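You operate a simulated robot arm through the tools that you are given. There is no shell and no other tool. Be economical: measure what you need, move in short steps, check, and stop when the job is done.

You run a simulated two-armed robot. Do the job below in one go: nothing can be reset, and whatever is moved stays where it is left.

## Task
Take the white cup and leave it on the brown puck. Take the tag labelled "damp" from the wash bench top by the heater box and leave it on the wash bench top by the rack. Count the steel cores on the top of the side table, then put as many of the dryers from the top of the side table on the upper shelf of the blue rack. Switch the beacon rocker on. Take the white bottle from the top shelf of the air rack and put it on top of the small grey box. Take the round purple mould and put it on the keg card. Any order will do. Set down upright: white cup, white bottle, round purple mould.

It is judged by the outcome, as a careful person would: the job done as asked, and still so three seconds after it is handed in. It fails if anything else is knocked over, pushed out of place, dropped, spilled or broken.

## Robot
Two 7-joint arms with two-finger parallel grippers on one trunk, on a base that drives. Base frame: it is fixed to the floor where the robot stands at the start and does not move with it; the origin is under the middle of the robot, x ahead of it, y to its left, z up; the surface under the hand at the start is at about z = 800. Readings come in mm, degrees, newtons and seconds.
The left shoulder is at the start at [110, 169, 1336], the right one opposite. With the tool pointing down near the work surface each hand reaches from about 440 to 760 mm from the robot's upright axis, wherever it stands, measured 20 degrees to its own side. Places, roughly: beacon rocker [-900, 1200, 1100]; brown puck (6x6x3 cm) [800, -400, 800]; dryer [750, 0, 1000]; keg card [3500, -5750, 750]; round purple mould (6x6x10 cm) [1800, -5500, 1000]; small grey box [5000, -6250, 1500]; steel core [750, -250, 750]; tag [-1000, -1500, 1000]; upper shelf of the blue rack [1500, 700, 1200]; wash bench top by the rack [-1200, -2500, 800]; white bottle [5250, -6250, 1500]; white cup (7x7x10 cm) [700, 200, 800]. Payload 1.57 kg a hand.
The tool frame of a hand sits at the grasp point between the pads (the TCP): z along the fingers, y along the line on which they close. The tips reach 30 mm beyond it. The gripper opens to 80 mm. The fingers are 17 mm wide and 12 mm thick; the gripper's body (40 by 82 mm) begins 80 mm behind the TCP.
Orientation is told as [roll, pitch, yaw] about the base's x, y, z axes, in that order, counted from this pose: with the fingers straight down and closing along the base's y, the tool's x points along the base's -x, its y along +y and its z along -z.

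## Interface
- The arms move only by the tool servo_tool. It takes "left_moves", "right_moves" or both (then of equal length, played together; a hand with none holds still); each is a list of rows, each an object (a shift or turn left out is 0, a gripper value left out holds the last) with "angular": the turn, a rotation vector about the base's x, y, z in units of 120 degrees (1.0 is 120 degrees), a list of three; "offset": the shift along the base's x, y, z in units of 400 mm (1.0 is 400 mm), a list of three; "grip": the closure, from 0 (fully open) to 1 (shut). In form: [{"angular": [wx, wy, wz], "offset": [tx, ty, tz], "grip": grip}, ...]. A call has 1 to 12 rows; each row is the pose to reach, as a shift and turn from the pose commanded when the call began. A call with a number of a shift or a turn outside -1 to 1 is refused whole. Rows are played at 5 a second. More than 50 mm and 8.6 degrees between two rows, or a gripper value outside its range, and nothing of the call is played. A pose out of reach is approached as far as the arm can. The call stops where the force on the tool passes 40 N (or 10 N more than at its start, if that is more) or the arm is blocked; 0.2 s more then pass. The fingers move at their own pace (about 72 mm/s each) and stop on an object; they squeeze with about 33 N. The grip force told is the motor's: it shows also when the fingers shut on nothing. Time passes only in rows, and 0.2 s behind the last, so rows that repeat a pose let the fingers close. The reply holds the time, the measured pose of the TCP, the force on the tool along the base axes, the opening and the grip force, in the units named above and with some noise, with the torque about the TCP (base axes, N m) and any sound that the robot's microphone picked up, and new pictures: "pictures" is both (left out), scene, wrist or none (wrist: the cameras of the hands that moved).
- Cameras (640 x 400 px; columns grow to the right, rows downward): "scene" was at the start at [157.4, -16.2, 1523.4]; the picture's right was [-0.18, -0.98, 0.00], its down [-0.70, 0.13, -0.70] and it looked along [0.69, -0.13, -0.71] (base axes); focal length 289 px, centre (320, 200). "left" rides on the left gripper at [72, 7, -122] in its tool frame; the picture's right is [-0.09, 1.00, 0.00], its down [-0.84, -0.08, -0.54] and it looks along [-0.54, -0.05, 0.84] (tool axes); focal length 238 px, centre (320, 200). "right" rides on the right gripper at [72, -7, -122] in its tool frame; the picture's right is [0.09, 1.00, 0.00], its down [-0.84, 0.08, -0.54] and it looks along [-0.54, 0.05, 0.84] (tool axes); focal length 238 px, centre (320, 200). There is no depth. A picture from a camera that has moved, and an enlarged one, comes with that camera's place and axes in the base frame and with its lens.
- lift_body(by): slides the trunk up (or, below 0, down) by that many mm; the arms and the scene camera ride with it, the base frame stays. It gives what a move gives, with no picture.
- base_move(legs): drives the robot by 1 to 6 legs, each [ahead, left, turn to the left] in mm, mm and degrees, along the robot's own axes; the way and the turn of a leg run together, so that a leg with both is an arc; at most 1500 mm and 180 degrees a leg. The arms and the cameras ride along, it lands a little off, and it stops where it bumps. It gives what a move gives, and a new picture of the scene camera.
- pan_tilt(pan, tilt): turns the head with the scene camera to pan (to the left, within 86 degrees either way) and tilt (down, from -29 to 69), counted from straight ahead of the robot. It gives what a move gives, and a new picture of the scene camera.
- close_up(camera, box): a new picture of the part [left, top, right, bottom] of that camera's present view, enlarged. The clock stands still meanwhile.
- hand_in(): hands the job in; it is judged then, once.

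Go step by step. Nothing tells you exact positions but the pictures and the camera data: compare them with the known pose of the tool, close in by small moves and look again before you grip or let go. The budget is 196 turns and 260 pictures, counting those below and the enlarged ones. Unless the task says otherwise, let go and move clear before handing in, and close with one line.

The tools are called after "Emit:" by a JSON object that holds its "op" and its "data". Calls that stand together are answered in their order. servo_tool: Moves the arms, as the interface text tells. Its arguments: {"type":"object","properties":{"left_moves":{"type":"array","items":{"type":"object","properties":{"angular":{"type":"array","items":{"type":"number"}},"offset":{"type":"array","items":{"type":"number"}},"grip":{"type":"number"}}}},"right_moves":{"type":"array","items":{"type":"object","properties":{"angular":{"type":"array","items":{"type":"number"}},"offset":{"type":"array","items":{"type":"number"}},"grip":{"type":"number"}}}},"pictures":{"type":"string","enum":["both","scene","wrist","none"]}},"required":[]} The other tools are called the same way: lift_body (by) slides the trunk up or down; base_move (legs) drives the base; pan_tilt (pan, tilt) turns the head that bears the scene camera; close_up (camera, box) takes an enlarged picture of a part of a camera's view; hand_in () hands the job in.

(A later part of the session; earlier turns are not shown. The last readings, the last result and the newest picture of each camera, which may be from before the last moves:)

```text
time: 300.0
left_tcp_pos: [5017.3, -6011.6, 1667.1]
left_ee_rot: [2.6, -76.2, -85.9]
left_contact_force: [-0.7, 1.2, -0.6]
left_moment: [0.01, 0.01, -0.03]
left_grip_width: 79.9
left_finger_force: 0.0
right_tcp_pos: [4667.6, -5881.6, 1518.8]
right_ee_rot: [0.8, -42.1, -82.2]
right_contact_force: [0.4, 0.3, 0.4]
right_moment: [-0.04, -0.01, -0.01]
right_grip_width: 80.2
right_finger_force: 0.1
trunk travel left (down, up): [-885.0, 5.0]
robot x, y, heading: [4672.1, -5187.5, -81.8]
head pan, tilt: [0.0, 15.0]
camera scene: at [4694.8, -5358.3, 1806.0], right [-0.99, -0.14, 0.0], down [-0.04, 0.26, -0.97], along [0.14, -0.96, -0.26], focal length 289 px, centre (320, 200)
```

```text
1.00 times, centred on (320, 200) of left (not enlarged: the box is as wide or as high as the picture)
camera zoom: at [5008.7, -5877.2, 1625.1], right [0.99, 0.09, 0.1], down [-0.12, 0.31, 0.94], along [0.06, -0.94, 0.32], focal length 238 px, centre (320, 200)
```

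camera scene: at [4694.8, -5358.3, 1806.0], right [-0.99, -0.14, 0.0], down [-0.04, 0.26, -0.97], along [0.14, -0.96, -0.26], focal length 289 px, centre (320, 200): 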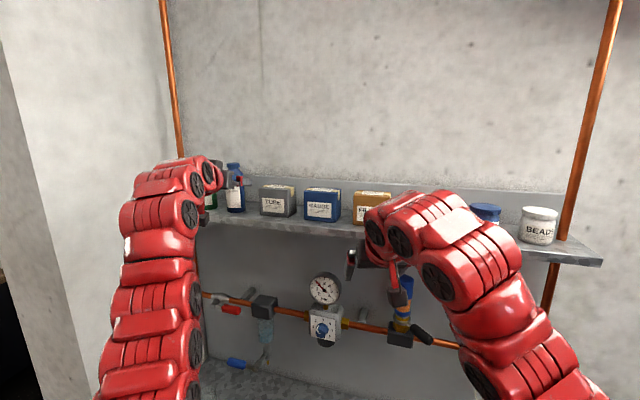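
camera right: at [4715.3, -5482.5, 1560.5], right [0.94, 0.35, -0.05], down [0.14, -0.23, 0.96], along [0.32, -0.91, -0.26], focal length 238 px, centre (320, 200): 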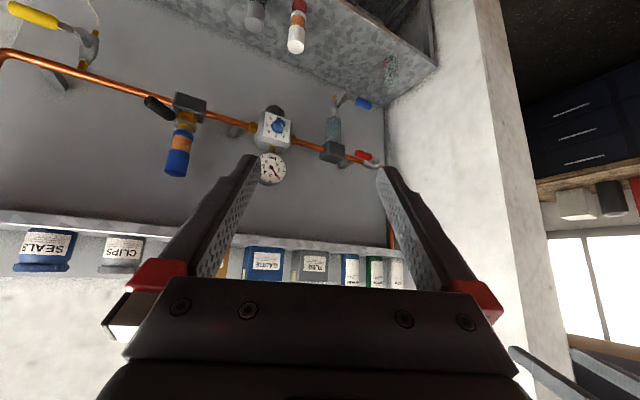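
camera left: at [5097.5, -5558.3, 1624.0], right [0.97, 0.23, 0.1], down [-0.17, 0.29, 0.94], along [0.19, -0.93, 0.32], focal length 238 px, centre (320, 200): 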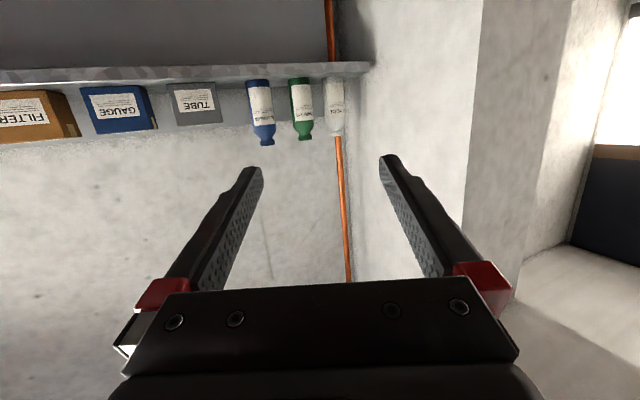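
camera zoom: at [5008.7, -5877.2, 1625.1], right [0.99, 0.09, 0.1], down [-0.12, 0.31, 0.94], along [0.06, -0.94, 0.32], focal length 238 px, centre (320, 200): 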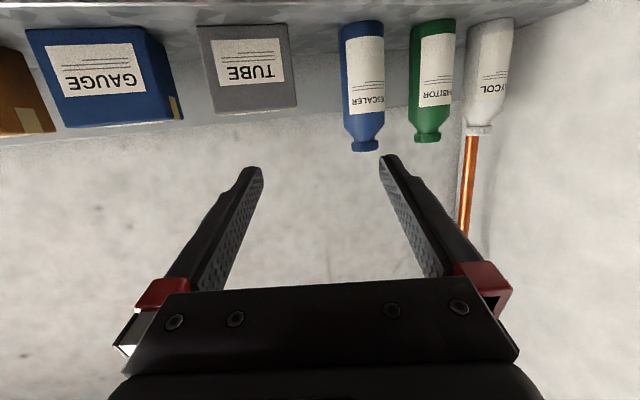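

Emit:
{"op": "base_move", "data": {"legs": [[0, 235, 0]]}}

Emit:
{"op": "servo_tool", "data": {"left_moves": [{"grip": 0.25}, {"grip": 0.25}], "pictures": "wrist"}}

```text
time: 301.8
left_tcp_pos: [5239.9, -5983.4, 1667.4]
left_ee_rot: [3.4, -76.2, -86.7]
left_contact_force: [-0.3, 0.2, 0.7]
left_moment: [-0.02, 0.01, 0.02]
left_grip_width: 80.0
left_finger_force: 0.0
right_tcp_pos: [4892.3, -5849.9, 1518.1]
right_ee_rot: [1.0, -42.2, -82.6]
right_contact_force: [0.1, -0.3, -0.1]
right_moment: [-0.01, -0.01, -0.01]
right_grip_width: 79.9
right_finger_force: 0.0
trunk travel left (down, up): [-885.0, 5.0]
robot x, y, heading: [4902.8, -5152.7, -82.3]
head pan, tilt: [0.0, 15.0]
camera scene: at [4920.9, -5327.5, 1805.9], right [-0.99, -0.14, 0.0], down [-0.03, 0.26, -0.97], along [0.13, -0.96, -0.26], focal length 289 px, centre (320, 200)
```

scene: 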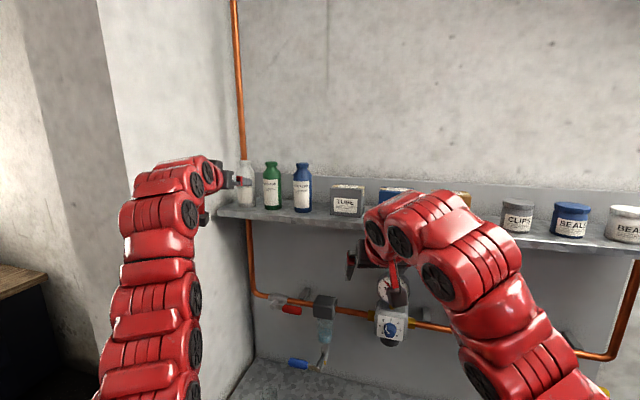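

```text
time: 302.4
left_tcp_pos: [5240.0, -5981.9, 1667.5]
left_ee_rot: [3.2, -76.1, -86.6]
left_contact_force: [-0.5, -0.4, 0.5]
left_moment: [0.01, 0.0, 0.02]
left_grip_width: 59.9
left_finger_force: 0.0
right_tcp_pos: [4892.7, -5850.5, 1519.0]
right_ee_rot: [1.0, -42.0, -82.6]
right_contact_force: [0.6, 0.1, 0.6]
right_moment: [-0.02, 0.01, -0.01]
right_grip_width: 79.9
right_finger_force: 0.1
trunk travel left (down, up): [-885.0, 5.0]
robot x, y, heading: [4902.3, -5154.8, -82.3]
head pan, tilt: [0.0, 15.0]
camera left: at [5233.5, -5847.8, 1625.1], right [0.99, 0.09, 0.1], down [-0.13, 0.31, 0.94], along [0.05, -0.95, 0.32], focal length 238 px, centre (320, 200)
```

left: 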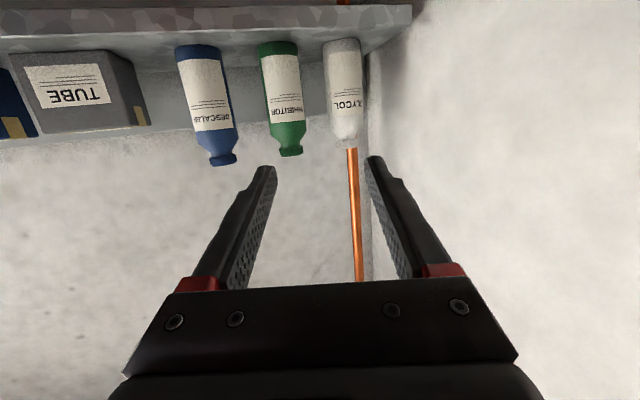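

Emit:
{"op": "base_move", "data": {"legs": [[0, 40, 0], [150, 0, 0]]}}

Emit:
{"op": "servo_tool", "data": {"left_moves": [{"grip": 0.33}, {"grip": 0.33}], "pictures": "wrist"}}

```text
time: 304.2
left_tcp_pos: [5306.2, -6118.3, 1669.3]
left_ee_rot: [2.5, -76.4, -86.1]
left_contact_force: [-0.8, 0.3, -0.4]
left_moment: [0.02, 0.02, -0.04]
left_grip_width: 60.0
left_finger_force: 0.2
right_tcp_pos: [4957.6, -5987.5, 1520.5]
right_ee_rot: [1.0, -42.2, -82.3]
right_contact_force: [0.4, 0.0, -0.2]
right_moment: [0.02, 0.01, -0.01]
right_grip_width: 80.1
right_finger_force: 0.0
trunk travel left (down, up): [-885.0, 5.0]
robot x, y, heading: [4961.1, -5294.4, -81.9]
head pan, tilt: [0.0, 15.0]
camera scene: at [4985.2, -5464.3, 1806.3], right [-0.99, -0.14, 0.0], down [-0.04, 0.25, -0.97], along [0.13, -0.96, -0.26], focal length 289 px, centre (320, 200)
```

scene: 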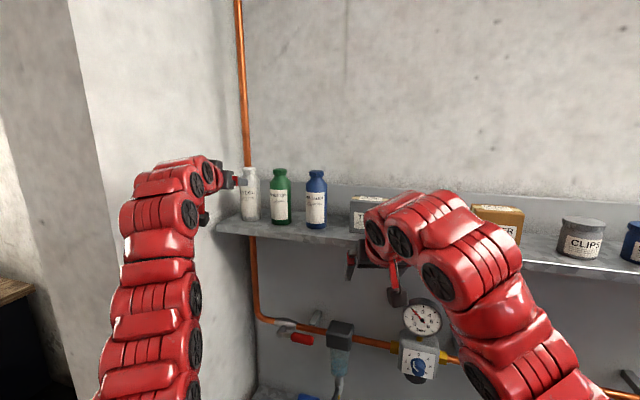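

```text
time: 304.8
left_tcp_pos: [5304.3, -6121.4, 1667.0]
left_ee_rot: [2.8, -76.2, -86.1]
left_contact_force: [-0.7, -0.1, -0.5]
left_moment: [0.05, 0.03, -0.01]
left_grip_width: 53.9
left_finger_force: 0.2
right_tcp_pos: [4957.3, -5988.7, 1519.9]
right_ee_rot: [0.9, -42.3, -82.3]
right_contact_force: [0.3, 0.7, -0.4]
right_moment: [-0.02, 0.04, -0.02]
right_grip_width: 80.0
right_finger_force: 0.1
trunk travel left (down, up): [-885.0, 5.0]
robot x, y, heading: [4964.5, -5292.2, -81.9]
head pan, tilt: [0.0, 15.0]
camera left: at [5297.7, -5985.5, 1625.6], right [0.99, 0.09, 0.1], down [-0.13, 0.31, 0.94], along [0.06, -0.94, 0.32], focal length 238 px, centre (320, 200)
```

left: 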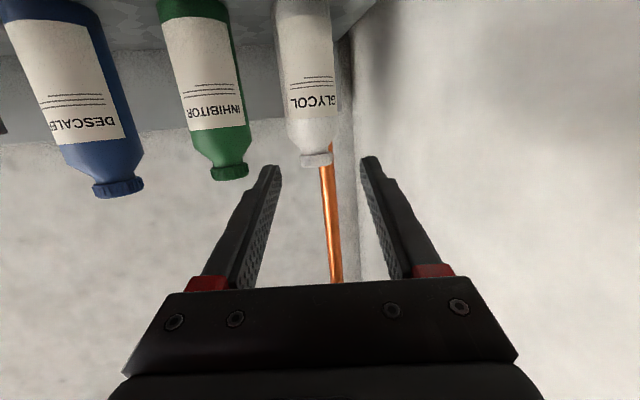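

Emit:
{"op": "base_move", "data": {"legs": [[85, -11, 0]]}}

Emit:
{"op": "servo_tool", "data": {"left_moves": [{"grip": 0.38}, {"grip": 0.38}], "pictures": "wrist"}}

```text
time: 305.9
left_tcp_pos: [5306.4, -6201.3, 1670.4]
left_ee_rot: [2.8, -76.4, -86.2]
left_contact_force: [-0.3, 0.2, -0.3]
left_moment: [0.0, 0.0, -0.02]
left_grip_width: 53.6
left_finger_force: 0.0
right_tcp_pos: [4957.4, -6069.6, 1521.8]
right_ee_rot: [0.9, -42.4, -82.3]
right_contact_force: [-0.1, 0.5, 0.5]
right_moment: [-0.08, -0.02, 0.0]
right_grip_width: 79.9
right_finger_force: 0.0
trunk travel left (down, up): [-885.0, 5.0]
robot x, y, heading: [4964.2, -5382.8, -82.0]
head pan, tilt: [0.0, 15.0]
camera scene: at [4984.5, -5546.1, 1806.7], right [-0.99, -0.14, 0.0], down [-0.04, 0.25, -0.97], along [0.14, -0.96, -0.25], focal length 289 px, centre (320, 200)
```

scene: 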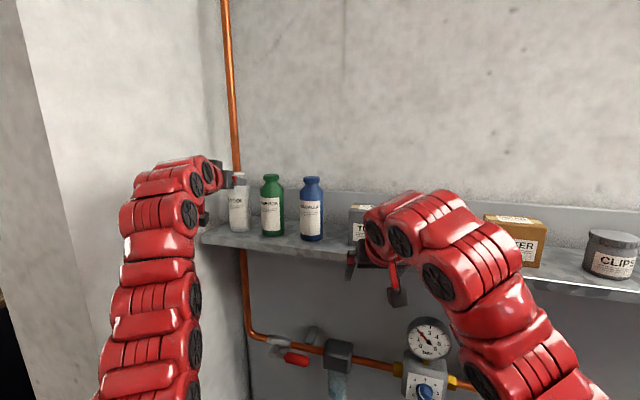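

```text
time: 306.5
left_tcp_pos: [5306.1, -6202.8, 1669.2]
left_ee_rot: [3.0, -76.3, -86.3]
left_contact_force: [-0.6, 0.0, -0.1]
left_moment: [0.02, 0.02, -0.03]
left_grip_width: 49.8
left_finger_force: 0.1
right_tcp_pos: [4958.0, -6071.6, 1521.9]
right_ee_rot: [0.9, -42.3, -82.3]
right_contact_force: [0.4, 0.4, -0.7]
right_moment: [0.01, 0.01, 0.01]
right_grip_width: 79.8
right_finger_force: 0.0
trunk travel left (down, up): [-885.0, 5.0]
robot x, y, heading: [4962.0, -5377.7, -82.0]
head pan, tilt: [0.0, 15.0]
camera left: at [5298.7, -6068.2, 1626.8], right [0.99, 0.09, 0.1], down [-0.13, 0.32, 0.94], along [0.06, -0.94, 0.32], focal length 238 px, centre (320, 200)
```

left: 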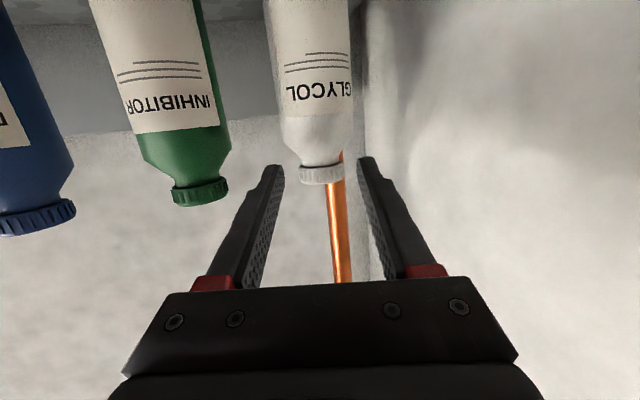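

Emit:
{"op": "servo_tool", "data": {"left_moves": [{"offset": [0.0, -0.04, 0], "grip": 0.38}, {"offset": [0.0, -0.08, 0], "grip": 0.38}, {"offset": [0.0, -0.12, 0], "grip": 0.38}], "pictures": "wrist"}}

```text
time: 307.3
left_tcp_pos: [5305.2, -6225.9, 1655.7]
left_ee_rot: [3.1, -76.1, -86.2]
left_contact_force: [0.1, 0.0, -0.5]
left_moment: [0.0, 0.02, -0.04]
left_grip_width: 49.6
left_finger_force: 0.0
left hand out of reach, approached as far as the arm can: row 1, 2, 3
right_tcp_pos: [4958.3, -6076.5, 1518.3]
right_ee_rot: [1.0, -42.1, -82.5]
right_contact_force: [0.1, 0.4, 0.3]
right_moment: [0.01, 0.0, 0.0]
right_grip_width: 80.0
right_finger_force: 0.0
trunk travel left (down, up): [-885.0, 5.0]
robot x, y, heading: [4962.7, -5381.8, -82.0]
head pan, tilt: [0.0, 15.0]
camera left: at [5298.2, -6090.8, 1613.6], right [0.99, 0.09, 0.1], down [-0.13, 0.31, 0.94], along [0.06, -0.94, 0.32], focal length 238 px, centre (320, 200)
```

left: 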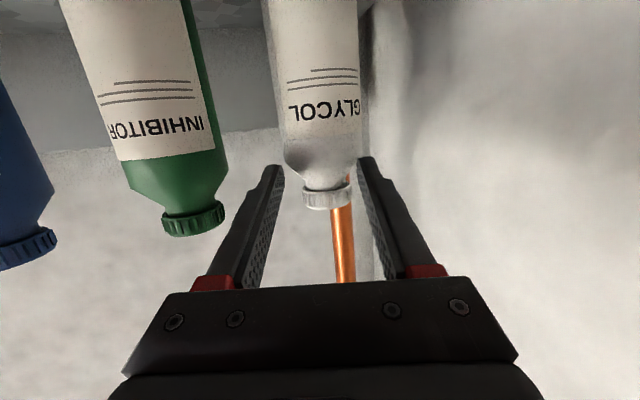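

Emit:
{"op": "servo_tool", "data": {"right_moves": [{"offset": [-0.1, 0.035, 0]}, {"offset": [-0.2, 0.07, 0]}, {"offset": [-0.3, 0.105, 0]}, {"offset": [-0.4, 0.14, 0]}, {"offset": [-0.5, 0.18, 0]}, {"offset": [-0.6, 0.22, 0]}], "pictures": "scene"}}

```text
time: 308.7
left_tcp_pos: [5304.2, -6223.3, 1657.1]
left_ee_rot: [3.2, -76.2, -86.4]
left_contact_force: [-0.2, -0.2, 0.6]
left_moment: [-0.03, 0.01, 0.0]
left_grip_width: 49.6
left_finger_force: 0.0
right_tcp_pos: [4728.2, -6019.9, 1542.2]
right_ee_rot: [1.1, -42.3, -82.3]
right_contact_force: [-0.9, -0.7, 0.6]
right_moment: [0.0, -0.03, 0.01]
right_grip_width: 79.8
right_finger_force: 0.0
right hand out of reach, approached as far as the arm can: row 1, 2, 3, 4, 5, 6
trunk travel left (down, up): [-885.0, 5.0]
robot x, y, heading: [4962.1, -5380.7, -81.9]
head pan, tilt: [0.0, 15.0]
camera scene: at [4983.3, -5551.3, 1806.1], right [-0.99, -0.14, 0.0], down [-0.04, 0.26, -0.97], along [0.14, -0.96, -0.26], focal length 289 px, centre (320, 200)
```

scene: 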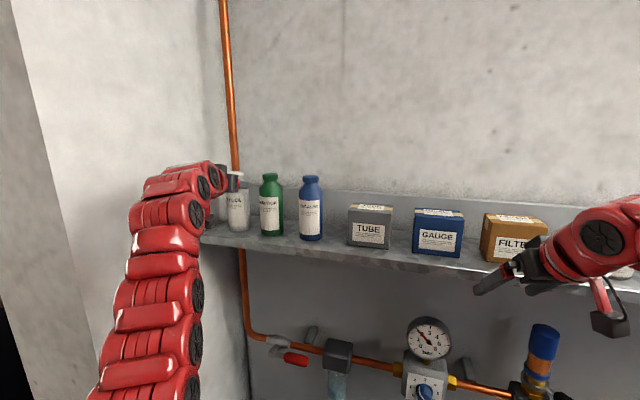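

Emit:
{"op": "base_move", "data": {"legs": [[38, -4, 0]]}}

Emit:
{"op": "close_up", "data": {"camera": "left", "box": [0, 0, 640, 400]}}

```text
time: 309.6
left_tcp_pos: [5305.9, -6253.6, 1660.0]
left_ee_rot: [2.5, -76.5, -85.9]
left_contact_force: [-1.4, 3.3, 10.6]
left_moment: [-0.33, 0.26, -0.1]
left_grip_width: 50.4
left_finger_force: 0.7
right_tcp_pos: [4731.1, -6051.1, 1543.2]
right_ee_rot: [1.1, -42.7, -82.2]
right_contact_force: [1.2, 1.0, 0.1]
right_moment: [-0.01, 0.06, -0.01]
right_grip_width: 80.1
right_finger_force: 0.1
trunk travel left (down, up): [-885.0, 5.0]
robot x, y, heading: [4961.8, -5411.8, -81.9]
head pan, tilt: [0.0, 15.0]
camera scene: at [4986.4, -5581.8, 1806.5], right [-0.99, -0.14, 0.0], down [-0.04, 0.25, -0.97], along [0.14, -0.96, -0.25], focal length 289 px, centre (320, 200)
```

scene: 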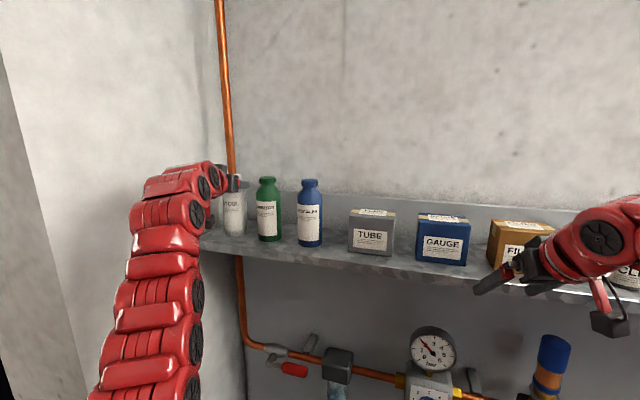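

```text
1.00 times, centred on (320, 200) of left (not enlarged: the box is as wide or as high as the picture)
camera zoom: at [5299.2, -6119.8, 1616.8], right [0.99, 0.09, 0.1], down [-0.12, 0.32, 0.94], along [0.06, -0.94, 0.33], focal length 238 px, centre (320, 200)
```

zoom: 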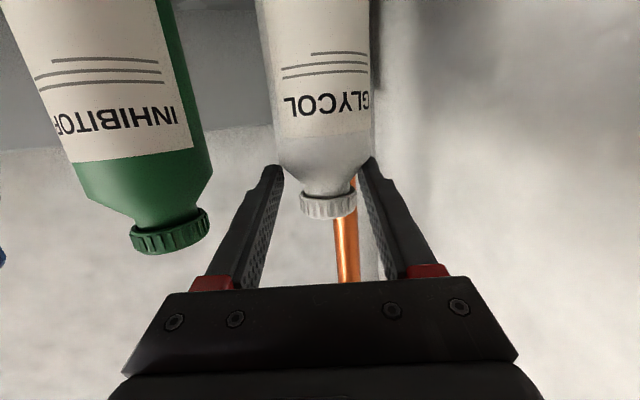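

Emit:
{"op": "base_move", "data": {"legs": [[-18, 0, 0]]}}

Emit:
{"op": "servo_tool", "data": {"left_moves": [{"offset": [0, 0.03, 0.02], "grip": 0.38}, {"offset": [0, 0.05, 0.04], "grip": 0.38}], "pictures": "none"}}

Emit:
{"op": "base_move", "data": {"legs": [[40, 4, 0]]}}

Emit:
{"op": "close_up", "data": {"camera": "left", "box": [0, 0, 640, 400]}}

```text
time: 310.4
left_tcp_pos: [5305.1, -6248.0, 1659.0]
left_ee_rot: [3.1, -76.7, -86.3]
left_contact_force: [5.6, -7.7, 34.7]
left_moment: [-0.98, -0.64, 0.09]
left_grip_width: 50.8
left_finger_force: 1.3
right_tcp_pos: [4729.3, -6044.9, 1539.2]
right_ee_rot: [1.1, -42.3, -82.3]
right_contact_force: [-0.4, -1.0, 0.9]
right_moment: [0.02, 0.03, 0.02]
right_grip_width: 80.2
right_finger_force: 0.1
trunk travel left (down, up): [-885.0, 5.0]
robot x, y, heading: [4964.5, -5399.7, -81.8]
head pan, tilt: [0.0, 15.0]
camera scene: at [4983.1, -5577.2, 1805.9], right [-0.99, -0.14, 0.0], down [-0.04, 0.26, -0.97], along [0.14, -0.96, -0.26], focal length 289 px, centre (320, 200)
```

scene: 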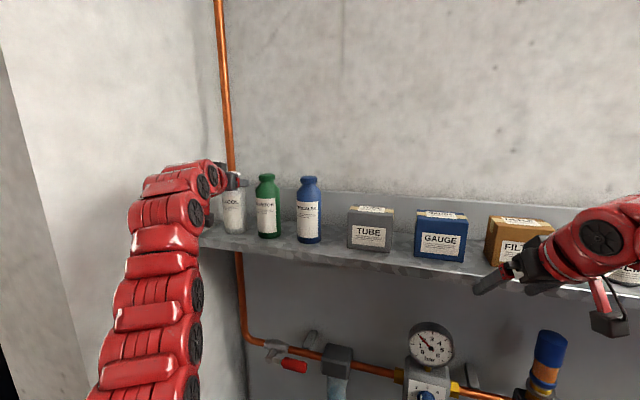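

```text
time: 311.0
left_tcp_pos: [5304.7, -6225.3, 1675.2]
left_ee_rot: [3.0, -76.7, -86.1]
left_contact_force: [0.4, 0.9, -0.7]
left_moment: [0.01, 0.02, -0.02]
left_grip_width: 49.8
left_finger_force: 0.0
right_tcp_pos: [4729.1, -6042.3, 1540.8]
right_ee_rot: [1.1, -42.2, -82.2]
right_contact_force: [-0.6, -1.4, 1.1]
right_moment: [-0.02, 0.0, 0.01]
right_grip_width: 80.1
right_finger_force: 0.1
trunk travel left (down, up): [-885.0, 5.0]
robot x, y, heading: [4961.1, -5401.8, -81.9]
head pan, tilt: [0.0, 15.0]
```

```text
time: 312.0
left_tcp_pos: [5314.3, -6263.9, 1672.9]
left_ee_rot: [2.8, -76.5, -86.1]
left_contact_force: [-0.5, -0.3, 0.6]
left_moment: [-0.01, 0.0, -0.02]
left_grip_width: 49.6
left_finger_force: 0.1
right_tcp_pos: [4737.0, -6076.5, 1542.1]
right_ee_rot: [0.7, -42.0, -82.6]
right_contact_force: [-1.0, 3.2, 1.6]
right_moment: [0.06, 0.14, -0.23]
right_grip_width: 80.0
right_finger_force: 0.0
trunk travel left (down, up): [-885.0, 5.0]
robot x, y, heading: [4973.8, -5434.0, -81.9]
head pan, tilt: [0.0, 15.0]
stopped in leg 1: the force on the tool passed its limit at 144 N (the readings are from after the stop); the commanded pose is now the measured one
camera scene: at [4993.7, -5610.5, 1805.9], right [-0.99, -0.14, 0.0], down [-0.04, 0.26, -0.97], along [0.13, -0.96, -0.26], focal length 289 px, centre (320, 200)
```

scene: 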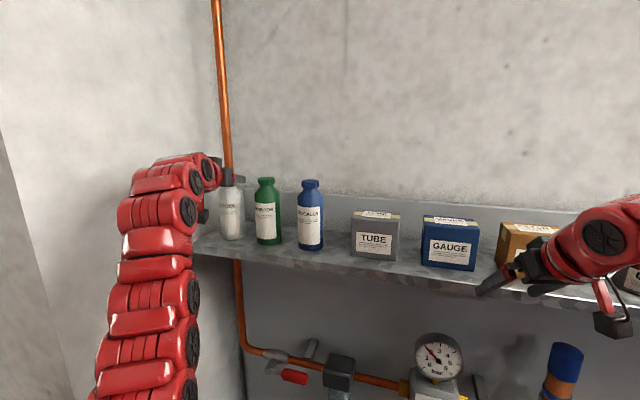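

```text
1.00 times, centred on (320, 200) of left (not enlarged: the box is as wide or as high as the picture)
camera zoom: at [5306.7, -6128.7, 1631.2], right [0.99, 0.09, 0.1], down [-0.13, 0.32, 0.94], along [0.05, -0.94, 0.33], focal length 238 px, centre (320, 200)
```

zoom: 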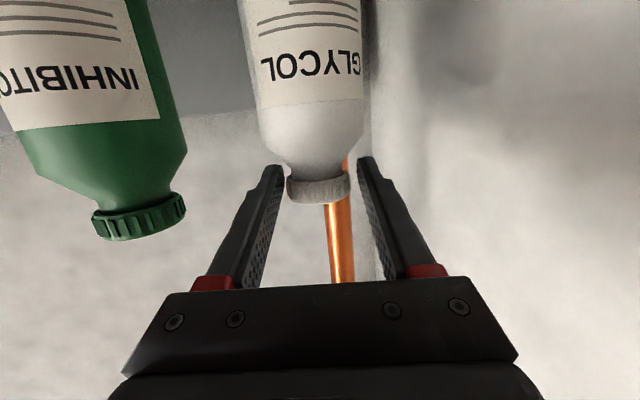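

The left fingers now straddle the cap. First ease the right hand away from the shelf edge, then close the left gripper.

Emit:
{"op": "servo_tool", "data": {"left_moves": [{"grip": 1}, {"grip": 1}, {"grip": 1}, {"grip": 1}], "right_moves": [{"offset": [-0.03, 0.03, 0.02]}, {"offset": [-0.06, 0.06, 0.04]}, {"offset": [-0.1, 0.1, 0.04]}, {"offset": [-0.1, 0.1, 0.04]}], "pictures": "both"}}

```text
time: 313.0
left_tcp_pos: [5313.5, -6265.0, 1673.5]
left_ee_rot: [2.9, -76.5, -86.3]
left_contact_force: [0.0, -0.3, -0.3]
left_moment: [0.11, -0.01, -0.04]
left_grip_width: 36.4
left_finger_force: 33.1
right_tcp_pos: [4688.5, -6040.3, 1545.1]
right_ee_rot: [1.0, -42.3, -82.7]
right_contact_force: [0.8, -0.8, -0.5]
right_moment: [-0.01, 0.02, 0.0]
right_grip_width: 79.8
right_finger_force: 0.1
right hand out of reach, approached as far as the arm can: row 1, 2, 3, 4
trunk travel left (down, up): [-885.0, 5.0]
robot x, y, heading: [4970.2, -5437.9, -82.2]
head pan, tilt: [0.0, 15.0]
camera scene: at [4993.0, -5612.9, 1805.7], right [-0.99, -0.14, 0.0], down [-0.04, 0.26, -0.97], along [0.13, -0.96, -0.26], focal length 289 px, centre (320, 200)
camera right: at [4662.5, -5908.3, 1585.7], right [0.98, 0.21, -0.05], down [0.1, -0.24, 0.96], along [0.19, -0.95, -0.26], focal length 238 px, centre (320, 200)
camera left: at [5306.4, -6130.7, 1630.7], right [0.99, 0.09, 0.1], down [-0.13, 0.32, 0.94], along [0.05, -0.94, 0.33], focal length 238 px, centre (320, 200)
```

scene: 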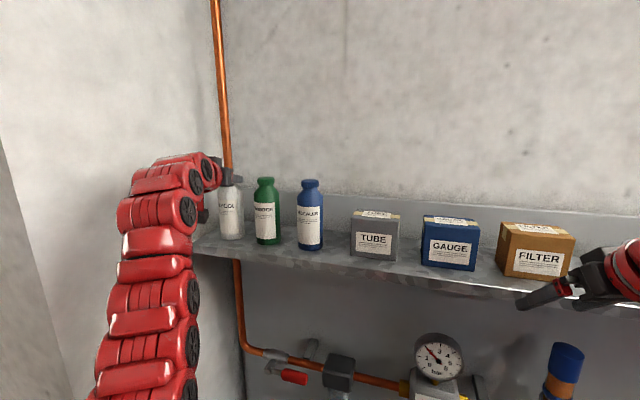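
right: 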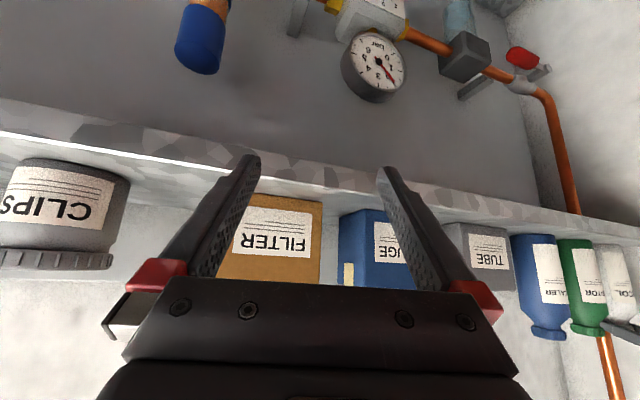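
left: 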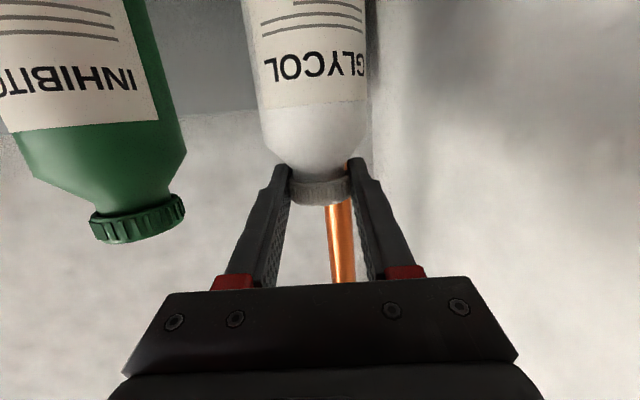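

Emit:
{"op": "lift_body", "data": {"by": 5}}

Emit:
{"op": "servo_tool", "data": {"left_moves": [{"offset": [0, 0.005, 0.015]}, {"offset": [0, 0.012, 0.03]}, {"offset": [0, 0.02, 0.05]}], "pictures": "none"}}

Emit:
{"op": "close_up", "data": {"camera": "scene", "box": [180, 130, 420, 280]}}

```text
time: 313.5
left_tcp_pos: [5313.9, -6264.0, 1678.7]
left_ee_rot: [2.9, -76.4, -86.3]
left_contact_force: [0.3, 0.9, -3.7]
left_moment: [0.06, 0.0, -0.01]
left_grip_width: 36.5
left_finger_force: 33.2
right_tcp_pos: [4687.8, -6040.7, 1549.0]
right_ee_rot: [1.0, -42.3, -82.6]
right_contact_force: [-1.1, 0.6, 0.2]
right_moment: [0.0, -0.01, 0.01]
right_grip_width: 79.9
right_finger_force: 0.1
trunk travel left (down, up): [-890.0, 0.0]
robot x, y, heading: [4971.5, -5436.5, -82.1]
head pan, tilt: [0.0, 15.0]
```

```text
time: 314.3
left_tcp_pos: [5313.3, -6255.7, 1695.9]
left_ee_rot: [2.8, -76.6, -86.0]
left_contact_force: [-0.5, -0.4, -3.8]
left_moment: [0.04, 0.02, -0.04]
left_grip_width: 36.2
left_finger_force: 32.9
left hand out of reach, approached as far as the arm can: row 3
right_tcp_pos: [4689.1, -6040.9, 1549.4]
right_ee_rot: [1.1, -42.3, -82.5]
right_contact_force: [-0.3, -0.5, 0.7]
right_moment: [0.02, -0.04, 0.04]
right_grip_width: 80.0
right_finger_force: 0.0
trunk travel left (down, up): [-890.0, 0.0]
robot x, y, heading: [4971.5, -5438.9, -82.0]
head pan, tilt: [0.0, 15.0]
```

```text
2.67 times, centred on (300, 205) of scene
camera zoom: at [4993.2, -5612.4, 1810.8], right [-0.99, -0.14, 0.0], down [-0.04, 0.26, -0.97], along [0.13, -0.96, -0.26], focal length 772 px, centre (373, 187)
```

zoom: 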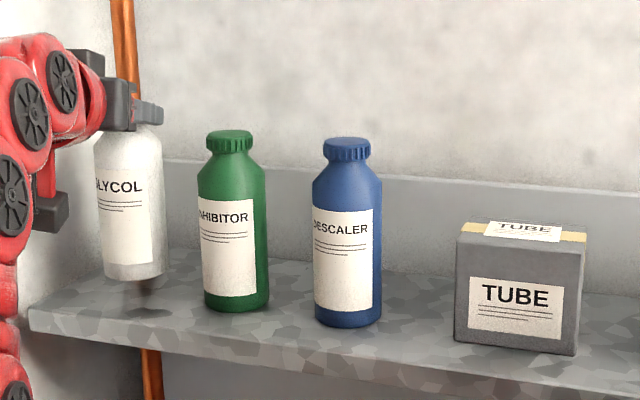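

Bottle lifted. Back straight out, turn square to the shelf, raise the bottle.

Emit:
{"op": "base_move", "data": {"legs": [[-250, 0, 0], [0, 0, -13]]}}

Emit:
{"op": "servo_tool", "data": {"left_moves": [{"offset": [0, 0.02, 0.05]}, {"offset": [0, 0.04, 0.1]}, {"offset": [0, 0.06, 0.15]}, {"offset": [0, 0.08, 0.2]}], "pictures": "both"}}

```text
time: 317.0
left_tcp_pos: [5084.6, -6063.9, 1696.1]
left_ee_rot: [2.8, -76.7, -99.3]
left_contact_force: [-0.2, -0.3, -3.7]
left_moment: [0.04, -0.01, 0.03]
left_grip_width: 36.1
left_finger_force: 33.1
right_tcp_pos: [4525.1, -5711.0, 1549.8]
right_ee_rot: [0.8, -42.3, -95.8]
right_contact_force: [0.0, -0.3, -0.5]
right_moment: [0.01, 0.01, -0.02]
right_grip_width: 80.1
right_finger_force: 0.0
trunk travel left (down, up): [-890.0, 0.0]
robot x, y, heading: [4936.1, -5187.9, -95.0]
head pan, tilt: [0.0, 15.0]
camera scene: at [4918.9, -5364.4, 1810.9], right [-1.0, 0.09, 0.0], down [0.02, 0.26, -0.97], along [-0.09, -0.96, -0.26], focal length 289 px, centre (320, 200)
```

scene: 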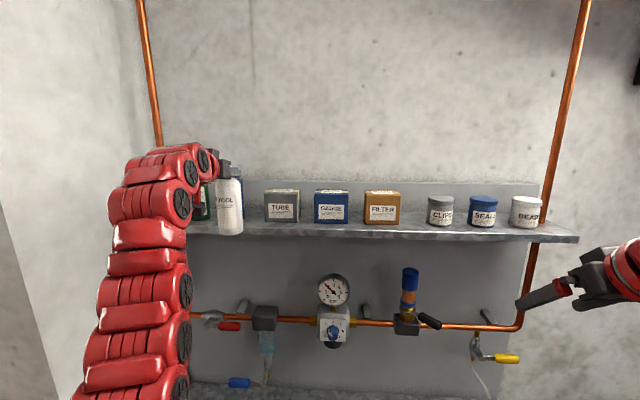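

```text
time: 318.0
left_tcp_pos: [5080.0, -6033.5, 1719.2]
left_ee_rot: [2.8, -76.6, -99.4]
left_contact_force: [-0.4, 0.1, -4.3]
left_moment: [0.06, -0.01, 0.01]
left_grip_width: 36.2
left_finger_force: 33.1
left hand out of reach, approached as far as the arm can: row 1, 2, 3, 4
right_tcp_pos: [4524.0, -5712.4, 1548.9]
right_ee_rot: [1.0, -42.3, -95.8]
right_contact_force: [-0.1, 0.4, 0.3]
right_moment: [0.01, -0.02, -0.01]
right_grip_width: 79.9
right_finger_force: 0.0
trunk travel left (down, up): [-890.0, 0.0]
robot x, y, heading: [4933.9, -5191.4, -95.1]
head pan, tilt: [0.0, 15.0]
camera scene: at [4918.3, -5364.8, 1810.8], right [-1.0, 0.09, 0.0], down [0.02, 0.26, -0.97], along [-0.09, -0.96, -0.26], focal length 289 px, centre (320, 200)
camera left: at [5103.8, -5900.7, 1676.4], right [0.99, -0.14, 0.1], down [-0.05, 0.34, 0.94], along [-0.16, -0.93, 0.33], focal length 238 px, centre (320, 200)
```

scene: 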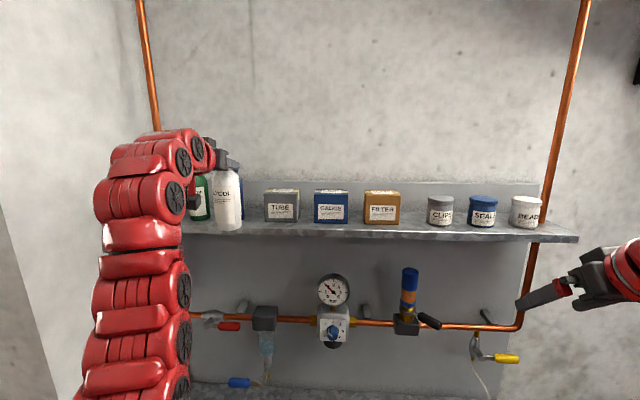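
left: 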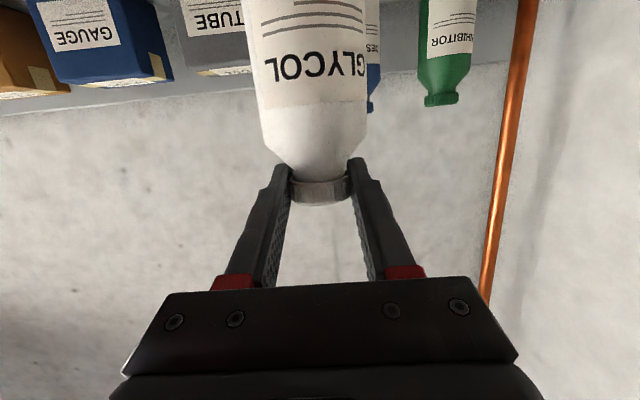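

Emit:
{"op": "servo_tool", "data": {"left_moves": [{"offset": [0, 0.1, 0.02]}, {"offset": [0, 0.2, 0.04]}, {"offset": [0, 0.25, 0.08]}, {"offset": [0, 0.25, 0.12]}], "pictures": "none"}}

```text
time: 319.0
left_tcp_pos: [5078.8, -5931.9, 1767.2]
left_ee_rot: [2.8, -76.4, -99.4]
left_contact_force: [0.6, -0.3, -3.9]
left_moment: [0.01, 0.01, 0.03]
left_grip_width: 36.1
left_finger_force: 33.7
right_tcp_pos: [4523.2, -5712.2, 1548.6]
right_ee_rot: [1.0, -42.3, -95.9]
right_contact_force: [1.1, 0.1, -0.3]
right_moment: [0.0, 0.01, -0.04]
right_grip_width: 80.2
right_finger_force: 0.1
trunk travel left (down, up): [-890.0, 0.0]
robot x, y, heading: [4932.7, -5190.6, -95.1]
head pan, tilt: [0.0, 15.0]
```

Emit:
{"op": "servo_tool", "data": {"left_moves": [{"offset": [0, 0.02, 0.02]}, {"offset": [0, 0.03, 0.04]}], "pictures": "none"}}

Emit:
{"op": "base_move", "data": {"legs": [[120, -110, 0]]}}

Emit:
{"op": "close_up", "data": {"camera": "scene", "box": [120, 100, 440, 300]}}

Emit:
{"op": "close_up", "data": {"camera": "left", "box": [0, 0, 640, 400]}}

```text
time: 319.6
left_tcp_pos: [5079.9, -5921.9, 1773.5]
left_ee_rot: [3.0, -76.6, -99.6]
left_contact_force: [0.3, 0.5, -4.8]
left_moment: [0.03, 0.03, -0.03]
left_grip_width: 36.2
left_finger_force: 33.1
left hand out of reach, approached as far as the arm can: row 1, 2
right_tcp_pos: [4523.6, -5711.7, 1549.8]
right_ee_rot: [1.1, -42.4, -95.9]
right_contact_force: [-0.3, 0.3, -0.2]
right_moment: [-0.02, 0.01, 0.0]
right_grip_width: 80.1
right_finger_force: 0.2
trunk travel left (down, up): [-890.0, 0.0]
robot x, y, heading: [4933.0, -5187.1, -95.4]
head pan, tilt: [0.0, 15.0]
```

```text
time: 321.0
left_tcp_pos: [4961.5, -6027.8, 1774.7]
left_ee_rot: [2.4, -76.7, -99.1]
left_contact_force: [0.8, 0.3, -5.2]
left_moment: [0.06, 0.0, -0.03]
left_grip_width: 36.2
left_finger_force: 33.2
right_tcp_pos: [4405.2, -5818.0, 1550.1]
right_ee_rot: [0.8, -42.5, -95.8]
right_contact_force: [-0.8, 0.3, 0.1]
right_moment: [-0.02, 0.03, 0.0]
right_grip_width: 79.9
right_finger_force: 0.0
trunk travel left (down, up): [-890.0, 0.0]
robot x, y, heading: [4815.5, -5298.9, -95.4]
head pan, tilt: [0.0, 15.0]
camera scene: at [4800.0, -5471.0, 1811.2], right [-1.0, 0.09, 0.0], down [0.02, 0.26, -0.97], along [-0.09, -0.96, -0.26], focal length 289 px, centre (320, 200)
```

scene: 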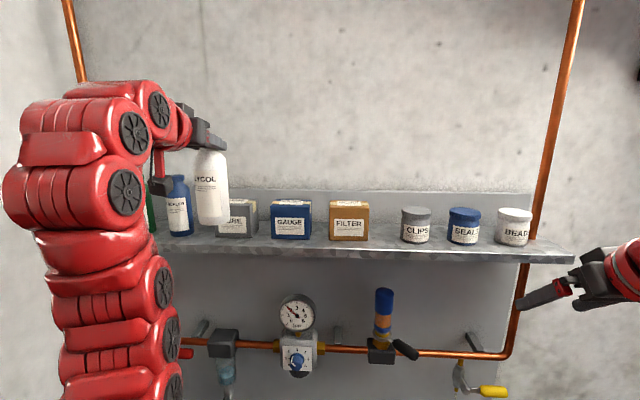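

```text
2.00 times, centred on (280, 200) of scene
camera zoom: at [4800.0, -5471.0, 1811.2], right [-1.0, 0.09, 0.0], down [0.02, 0.26, -0.97], along [-0.09, -0.96, -0.26], focal length 579 px, centre (400, 200)
```

zoom: 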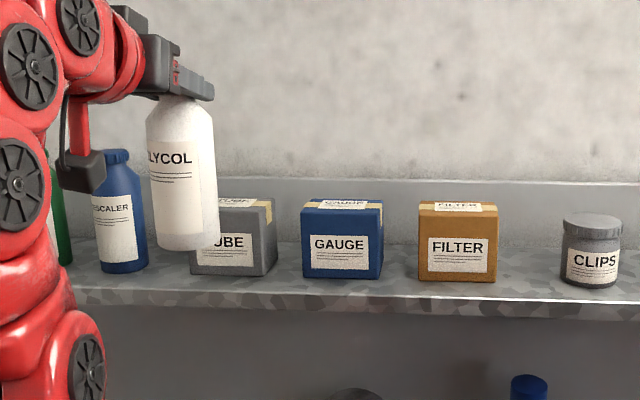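

```text
1.00 times, centred on (320, 200) of left (not enlarged: the box is as wide or as high as the picture)
camera zoom: at [4985.4, -5895.2, 1731.5], right [0.99, -0.14, 0.1], down [-0.05, 0.34, 0.94], along [-0.16, -0.93, 0.33], focal length 238 px, centre (320, 200)
```

zoom: 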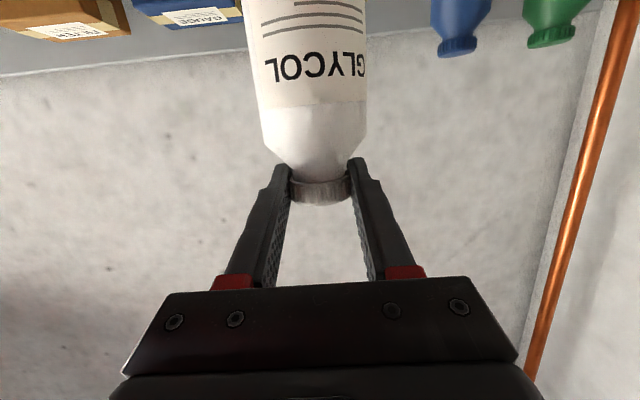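

Emit:
{"op": "base_move", "data": {"legs": [[150, 0, 0]]}}

Emit:
{"op": "close_up", "data": {"camera": "scene", "box": [100, 60, 420, 260]}}

Emit:
{"op": "close_up", "data": {"camera": "left", "box": [0, 0, 640, 400]}}

```text
time: 322.4
left_tcp_pos: [4944.4, -6180.3, 1775.6]
left_ee_rot: [3.0, -76.7, -99.5]
left_contact_force: [-0.2, 0.4, -3.0]
left_moment: [0.06, -0.03, -0.01]
left_grip_width: 36.2
left_finger_force: 33.4
right_tcp_pos: [4387.3, -5967.6, 1550.0]
right_ee_rot: [1.0, -42.4, -95.9]
right_contact_force: [1.0, 0.5, 0.4]
right_moment: [0.02, 0.01, 0.0]
right_grip_width: 80.0
right_finger_force: 0.1
trunk travel left (down, up): [-890.0, 0.0]
robot x, y, heading: [4803.5, -5450.0, -95.2]
head pan, tilt: [0.0, 15.0]
camera scene: at [4783.2, -5621.4, 1811.3], right [-1.0, 0.09, 0.0], down [0.02, 0.26, -0.97], along [-0.09, -0.96, -0.26], focal length 289 px, centre (320, 200)
```

scene: 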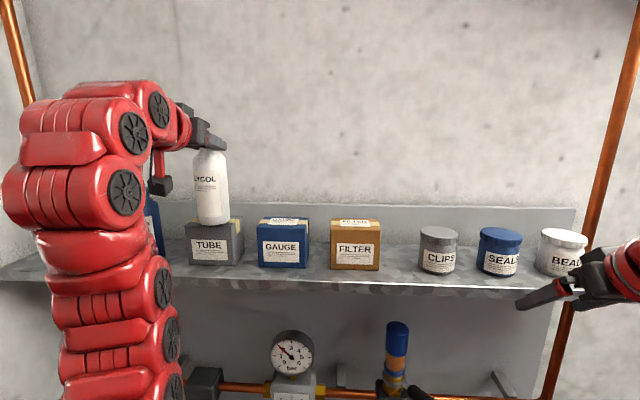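

```text
2.00 times, centred on (260, 160) of scene
camera zoom: at [4783.2, -5621.4, 1811.3], right [-1.0, 0.09, 0.0], down [0.02, 0.26, -0.97], along [-0.09, -0.96, -0.26], focal length 579 px, centre (440, 280)
```

zoom: 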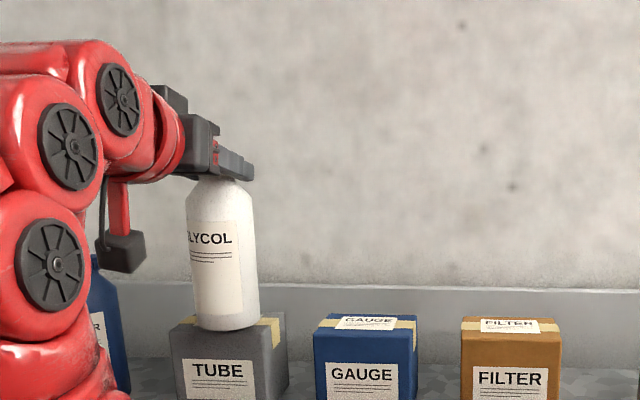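

```text
1.00 times, centred on (320, 200) of left (not enlarged: the box is as wide or as high as the picture)
camera zoom: at [4968.8, -6045.6, 1732.1], right [0.99, -0.14, 0.1], down [-0.05, 0.34, 0.94], along [-0.16, -0.93, 0.33], focal length 238 px, centre (320, 200)
```

zoom: 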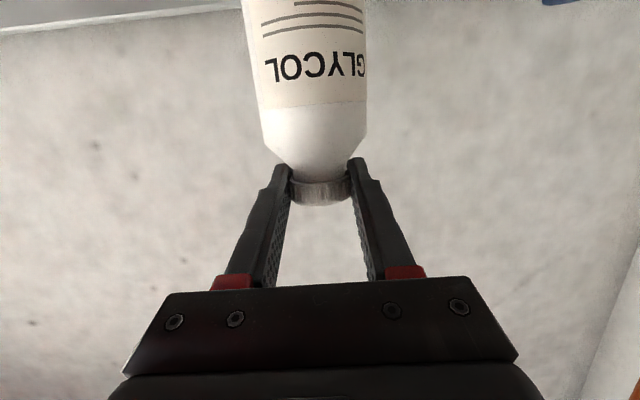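

Emit:
{"op": "close_up", "data": {"camera": "scene", "box": [170, 200, 260, 270]}}

```text
5.71 times, centred on (215, 235) of scene
camera zoom: at [4783.2, -5621.4, 1811.3], right [-1.0, 0.09, 0.0], down [0.02, 0.26, -0.97], along [-0.09, -0.96, -0.26], focal length 1653 px, centre (920, 0)
```

zoom: 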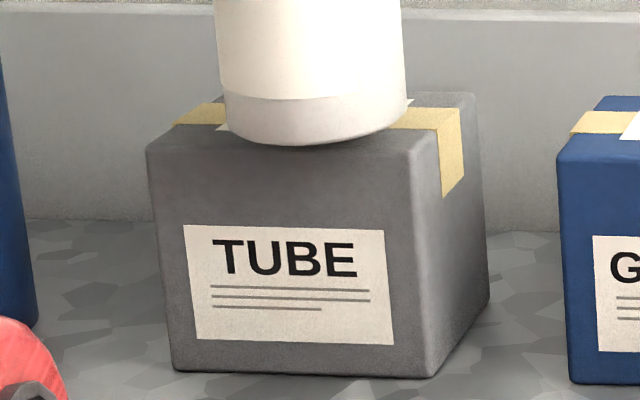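

Emit:
{"op": "base_move", "data": {"legs": [[46, 16, 0]]}}

Emit:
{"op": "close_up", "data": {"camera": "scene", "box": [170, 200, 260, 270]}}

```text
time: 323.3
left_tcp_pos: [4953.1, -6218.0, 1779.0]
left_ee_rot: [3.7, -76.9, -100.3]
left_contact_force: [-0.7, 1.0, -3.2]
left_moment: [0.07, 0.0, 0.05]
left_grip_width: 36.3
left_finger_force: 33.1
right_tcp_pos: [4396.1, -6007.5, 1552.2]
right_ee_rot: [1.1, -42.7, -96.1]
right_contact_force: [-0.3, 0.5, 0.0]
right_moment: [-0.05, -0.03, 0.04]
right_grip_width: 79.9
right_finger_force: 0.0
trunk travel left (down, up): [-890.0, 0.0]
robot x, y, heading: [4813.8, -5496.7, -95.2]
head pan, tilt: [0.0, 15.0]
camera scene: at [4791.0, -5660.8, 1812.0], right [-1.0, 0.09, 0.0], down [0.03, 0.25, -0.97], along [-0.09, -0.96, -0.25], focal length 289 px, centre (320, 200)
```

scene: 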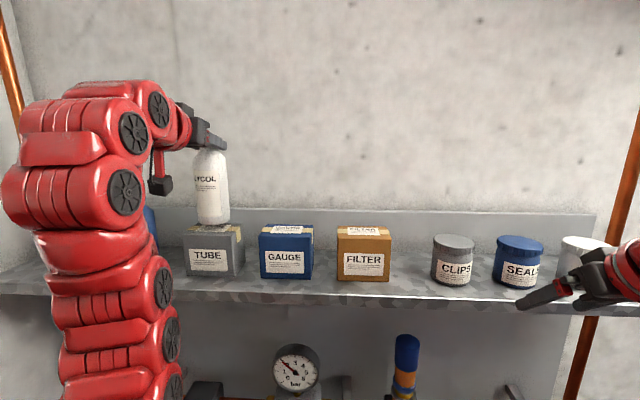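

```text
5.71 times, centred on (215, 235) of scene
camera zoom: at [4791.0, -5660.8, 1812.0], right [-1.0, 0.09, 0.0], down [0.03, 0.25, -0.97], along [-0.09, -0.96, -0.25], focal length 1653 px, centre (920, 0)
```

zoom: 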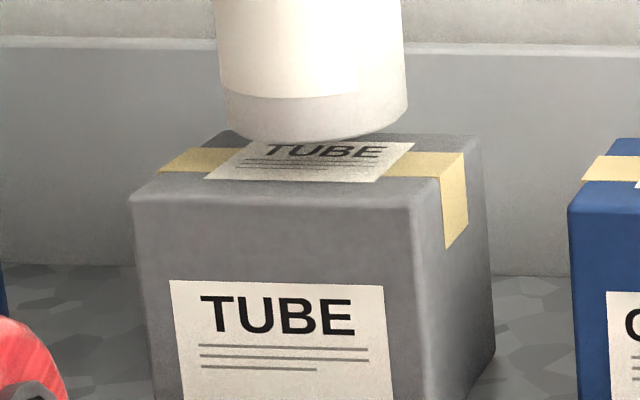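

Bottle is aligned over the box top; lower gently.

Emit:
{"op": "servo_tool", "data": {"left_moves": [{"offset": [0, 0, -0.02]}, {"offset": [0, 0, -0.035]}], "pictures": "none"}}

Emit:
{"op": "close_up", "data": {"camera": "scene", "box": [170, 200, 260, 270]}}

```text
time: 323.9
left_tcp_pos: [4954.3, -6223.1, 1764.2]
left_ee_rot: [3.3, -76.8, -99.8]
left_contact_force: [-0.3, 3.0, 6.7]
left_moment: [0.4, 0.09, 0.0]
left_grip_width: 36.3
left_finger_force: 32.8
right_tcp_pos: [4397.5, -6012.9, 1550.9]
right_ee_rot: [1.0, -42.4, -96.0]
right_contact_force: [0.2, 0.2, -0.2]
right_moment: [-0.02, 0.02, -0.02]
right_grip_width: 79.9
right_finger_force: 0.1
trunk travel left (down, up): [-890.0, 0.0]
robot x, y, heading: [4808.4, -5497.7, -95.3]
head pan, tilt: [0.0, 15.0]
```

```text
5.71 times, centred on (215, 235) of scene
camera zoom: at [4793.0, -5666.5, 1811.5], right [-1.0, 0.09, 0.0], down [0.02, 0.26, -0.97], along [-0.09, -0.96, -0.26], focal length 1653 px, centre (920, 0)
```

zoom: 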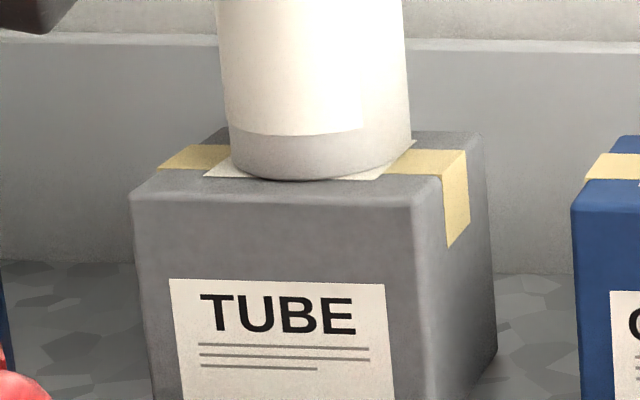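

Emit:
{"op": "servo_tool", "data": {"left_moves": [{"offset": [0, 0, -0.004]}, {"offset": [0, 0, -0.006]}], "pictures": "none"}}

```text
time: 324.5
left_tcp_pos: [4955.8, -6223.8, 1761.8]
left_ee_rot: [3.1, -77.1, -99.5]
left_contact_force: [-0.1, -3.5, 26.5]
left_moment: [-0.25, 0.61, 0.03]
left_grip_width: 36.7
left_finger_force: 33.2
right_tcp_pos: [4398.2, -6014.2, 1551.2]
right_ee_rot: [1.0, -42.5, -95.9]
right_contact_force: [-0.2, 0.0, -0.8]
right_moment: [0.03, 0.01, 0.04]
right_grip_width: 80.2
right_finger_force: 0.0
trunk travel left (down, up): [-890.0, 0.0]
robot x, y, heading: [4812.2, -5495.0, -95.3]
head pan, tilt: [0.0, 15.0]
```

Emit:
{"op": "servo_tool", "data": {"left_moves": [{"offset": [0, 0, 0.002]}, {"offset": [0, 0, 0.002], "grip": 0.5}, {"offset": [0, 0, 0.002], "grip": 0.4}, {"offset": [0, 0, 0.002], "grip": 0.3}, {"offset": [0, 0, 0.002], "grip": 0.25}], "pictures": "wrist"}}

Emit:
{"op": "close_up", "data": {"camera": "scene", "box": [150, 120, 280, 280]}}

```text
time: 325.7
left_tcp_pos: [4955.7, -6230.6, 1758.8]
left_ee_rot: [3.1, -76.5, -99.6]
left_contact_force: [0.7, -0.2, -0.3]
left_moment: [-0.01, -0.01, 0.03]
left_grip_width: 59.8
left_finger_force: 0.1
right_tcp_pos: [4398.9, -6019.1, 1549.3]
right_ee_rot: [1.0, -42.3, -96.1]
right_contact_force: [-0.9, 0.1, -0.3]
right_moment: [0.03, 0.0, -0.02]
right_grip_width: 79.8
right_finger_force: 0.0
trunk travel left (down, up): [-890.0, 0.0]
robot x, y, heading: [4809.7, -5498.6, -95.3]
head pan, tilt: [0.0, 15.0]
camera left: at [4979.0, -6096.0, 1715.6], right [0.99, -0.14, 0.1], down [-0.05, 0.34, 0.94], along [-0.16, -0.93, 0.33], focal length 238 px, centre (320, 200)
```

left: 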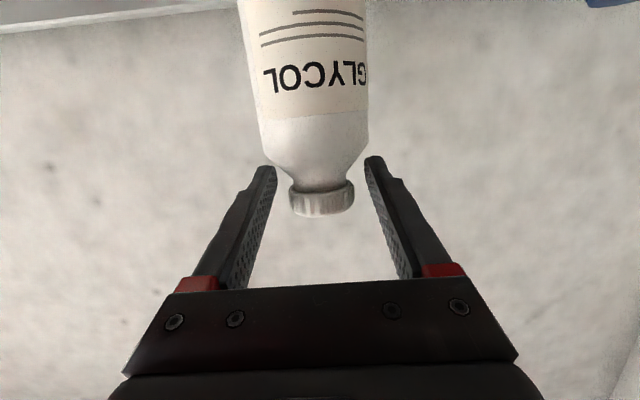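

```text
2.50 times, centred on (215, 200) of scene
camera zoom: at [4794.0, -5672.1, 1810.8], right [-1.0, 0.09, 0.0], down [0.02, 0.26, -0.97], along [-0.09, -0.96, -0.26], focal length 723 px, centre (582, 200)
```

zoom: 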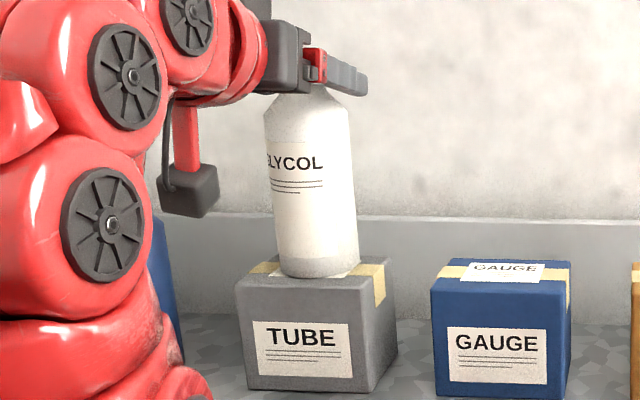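

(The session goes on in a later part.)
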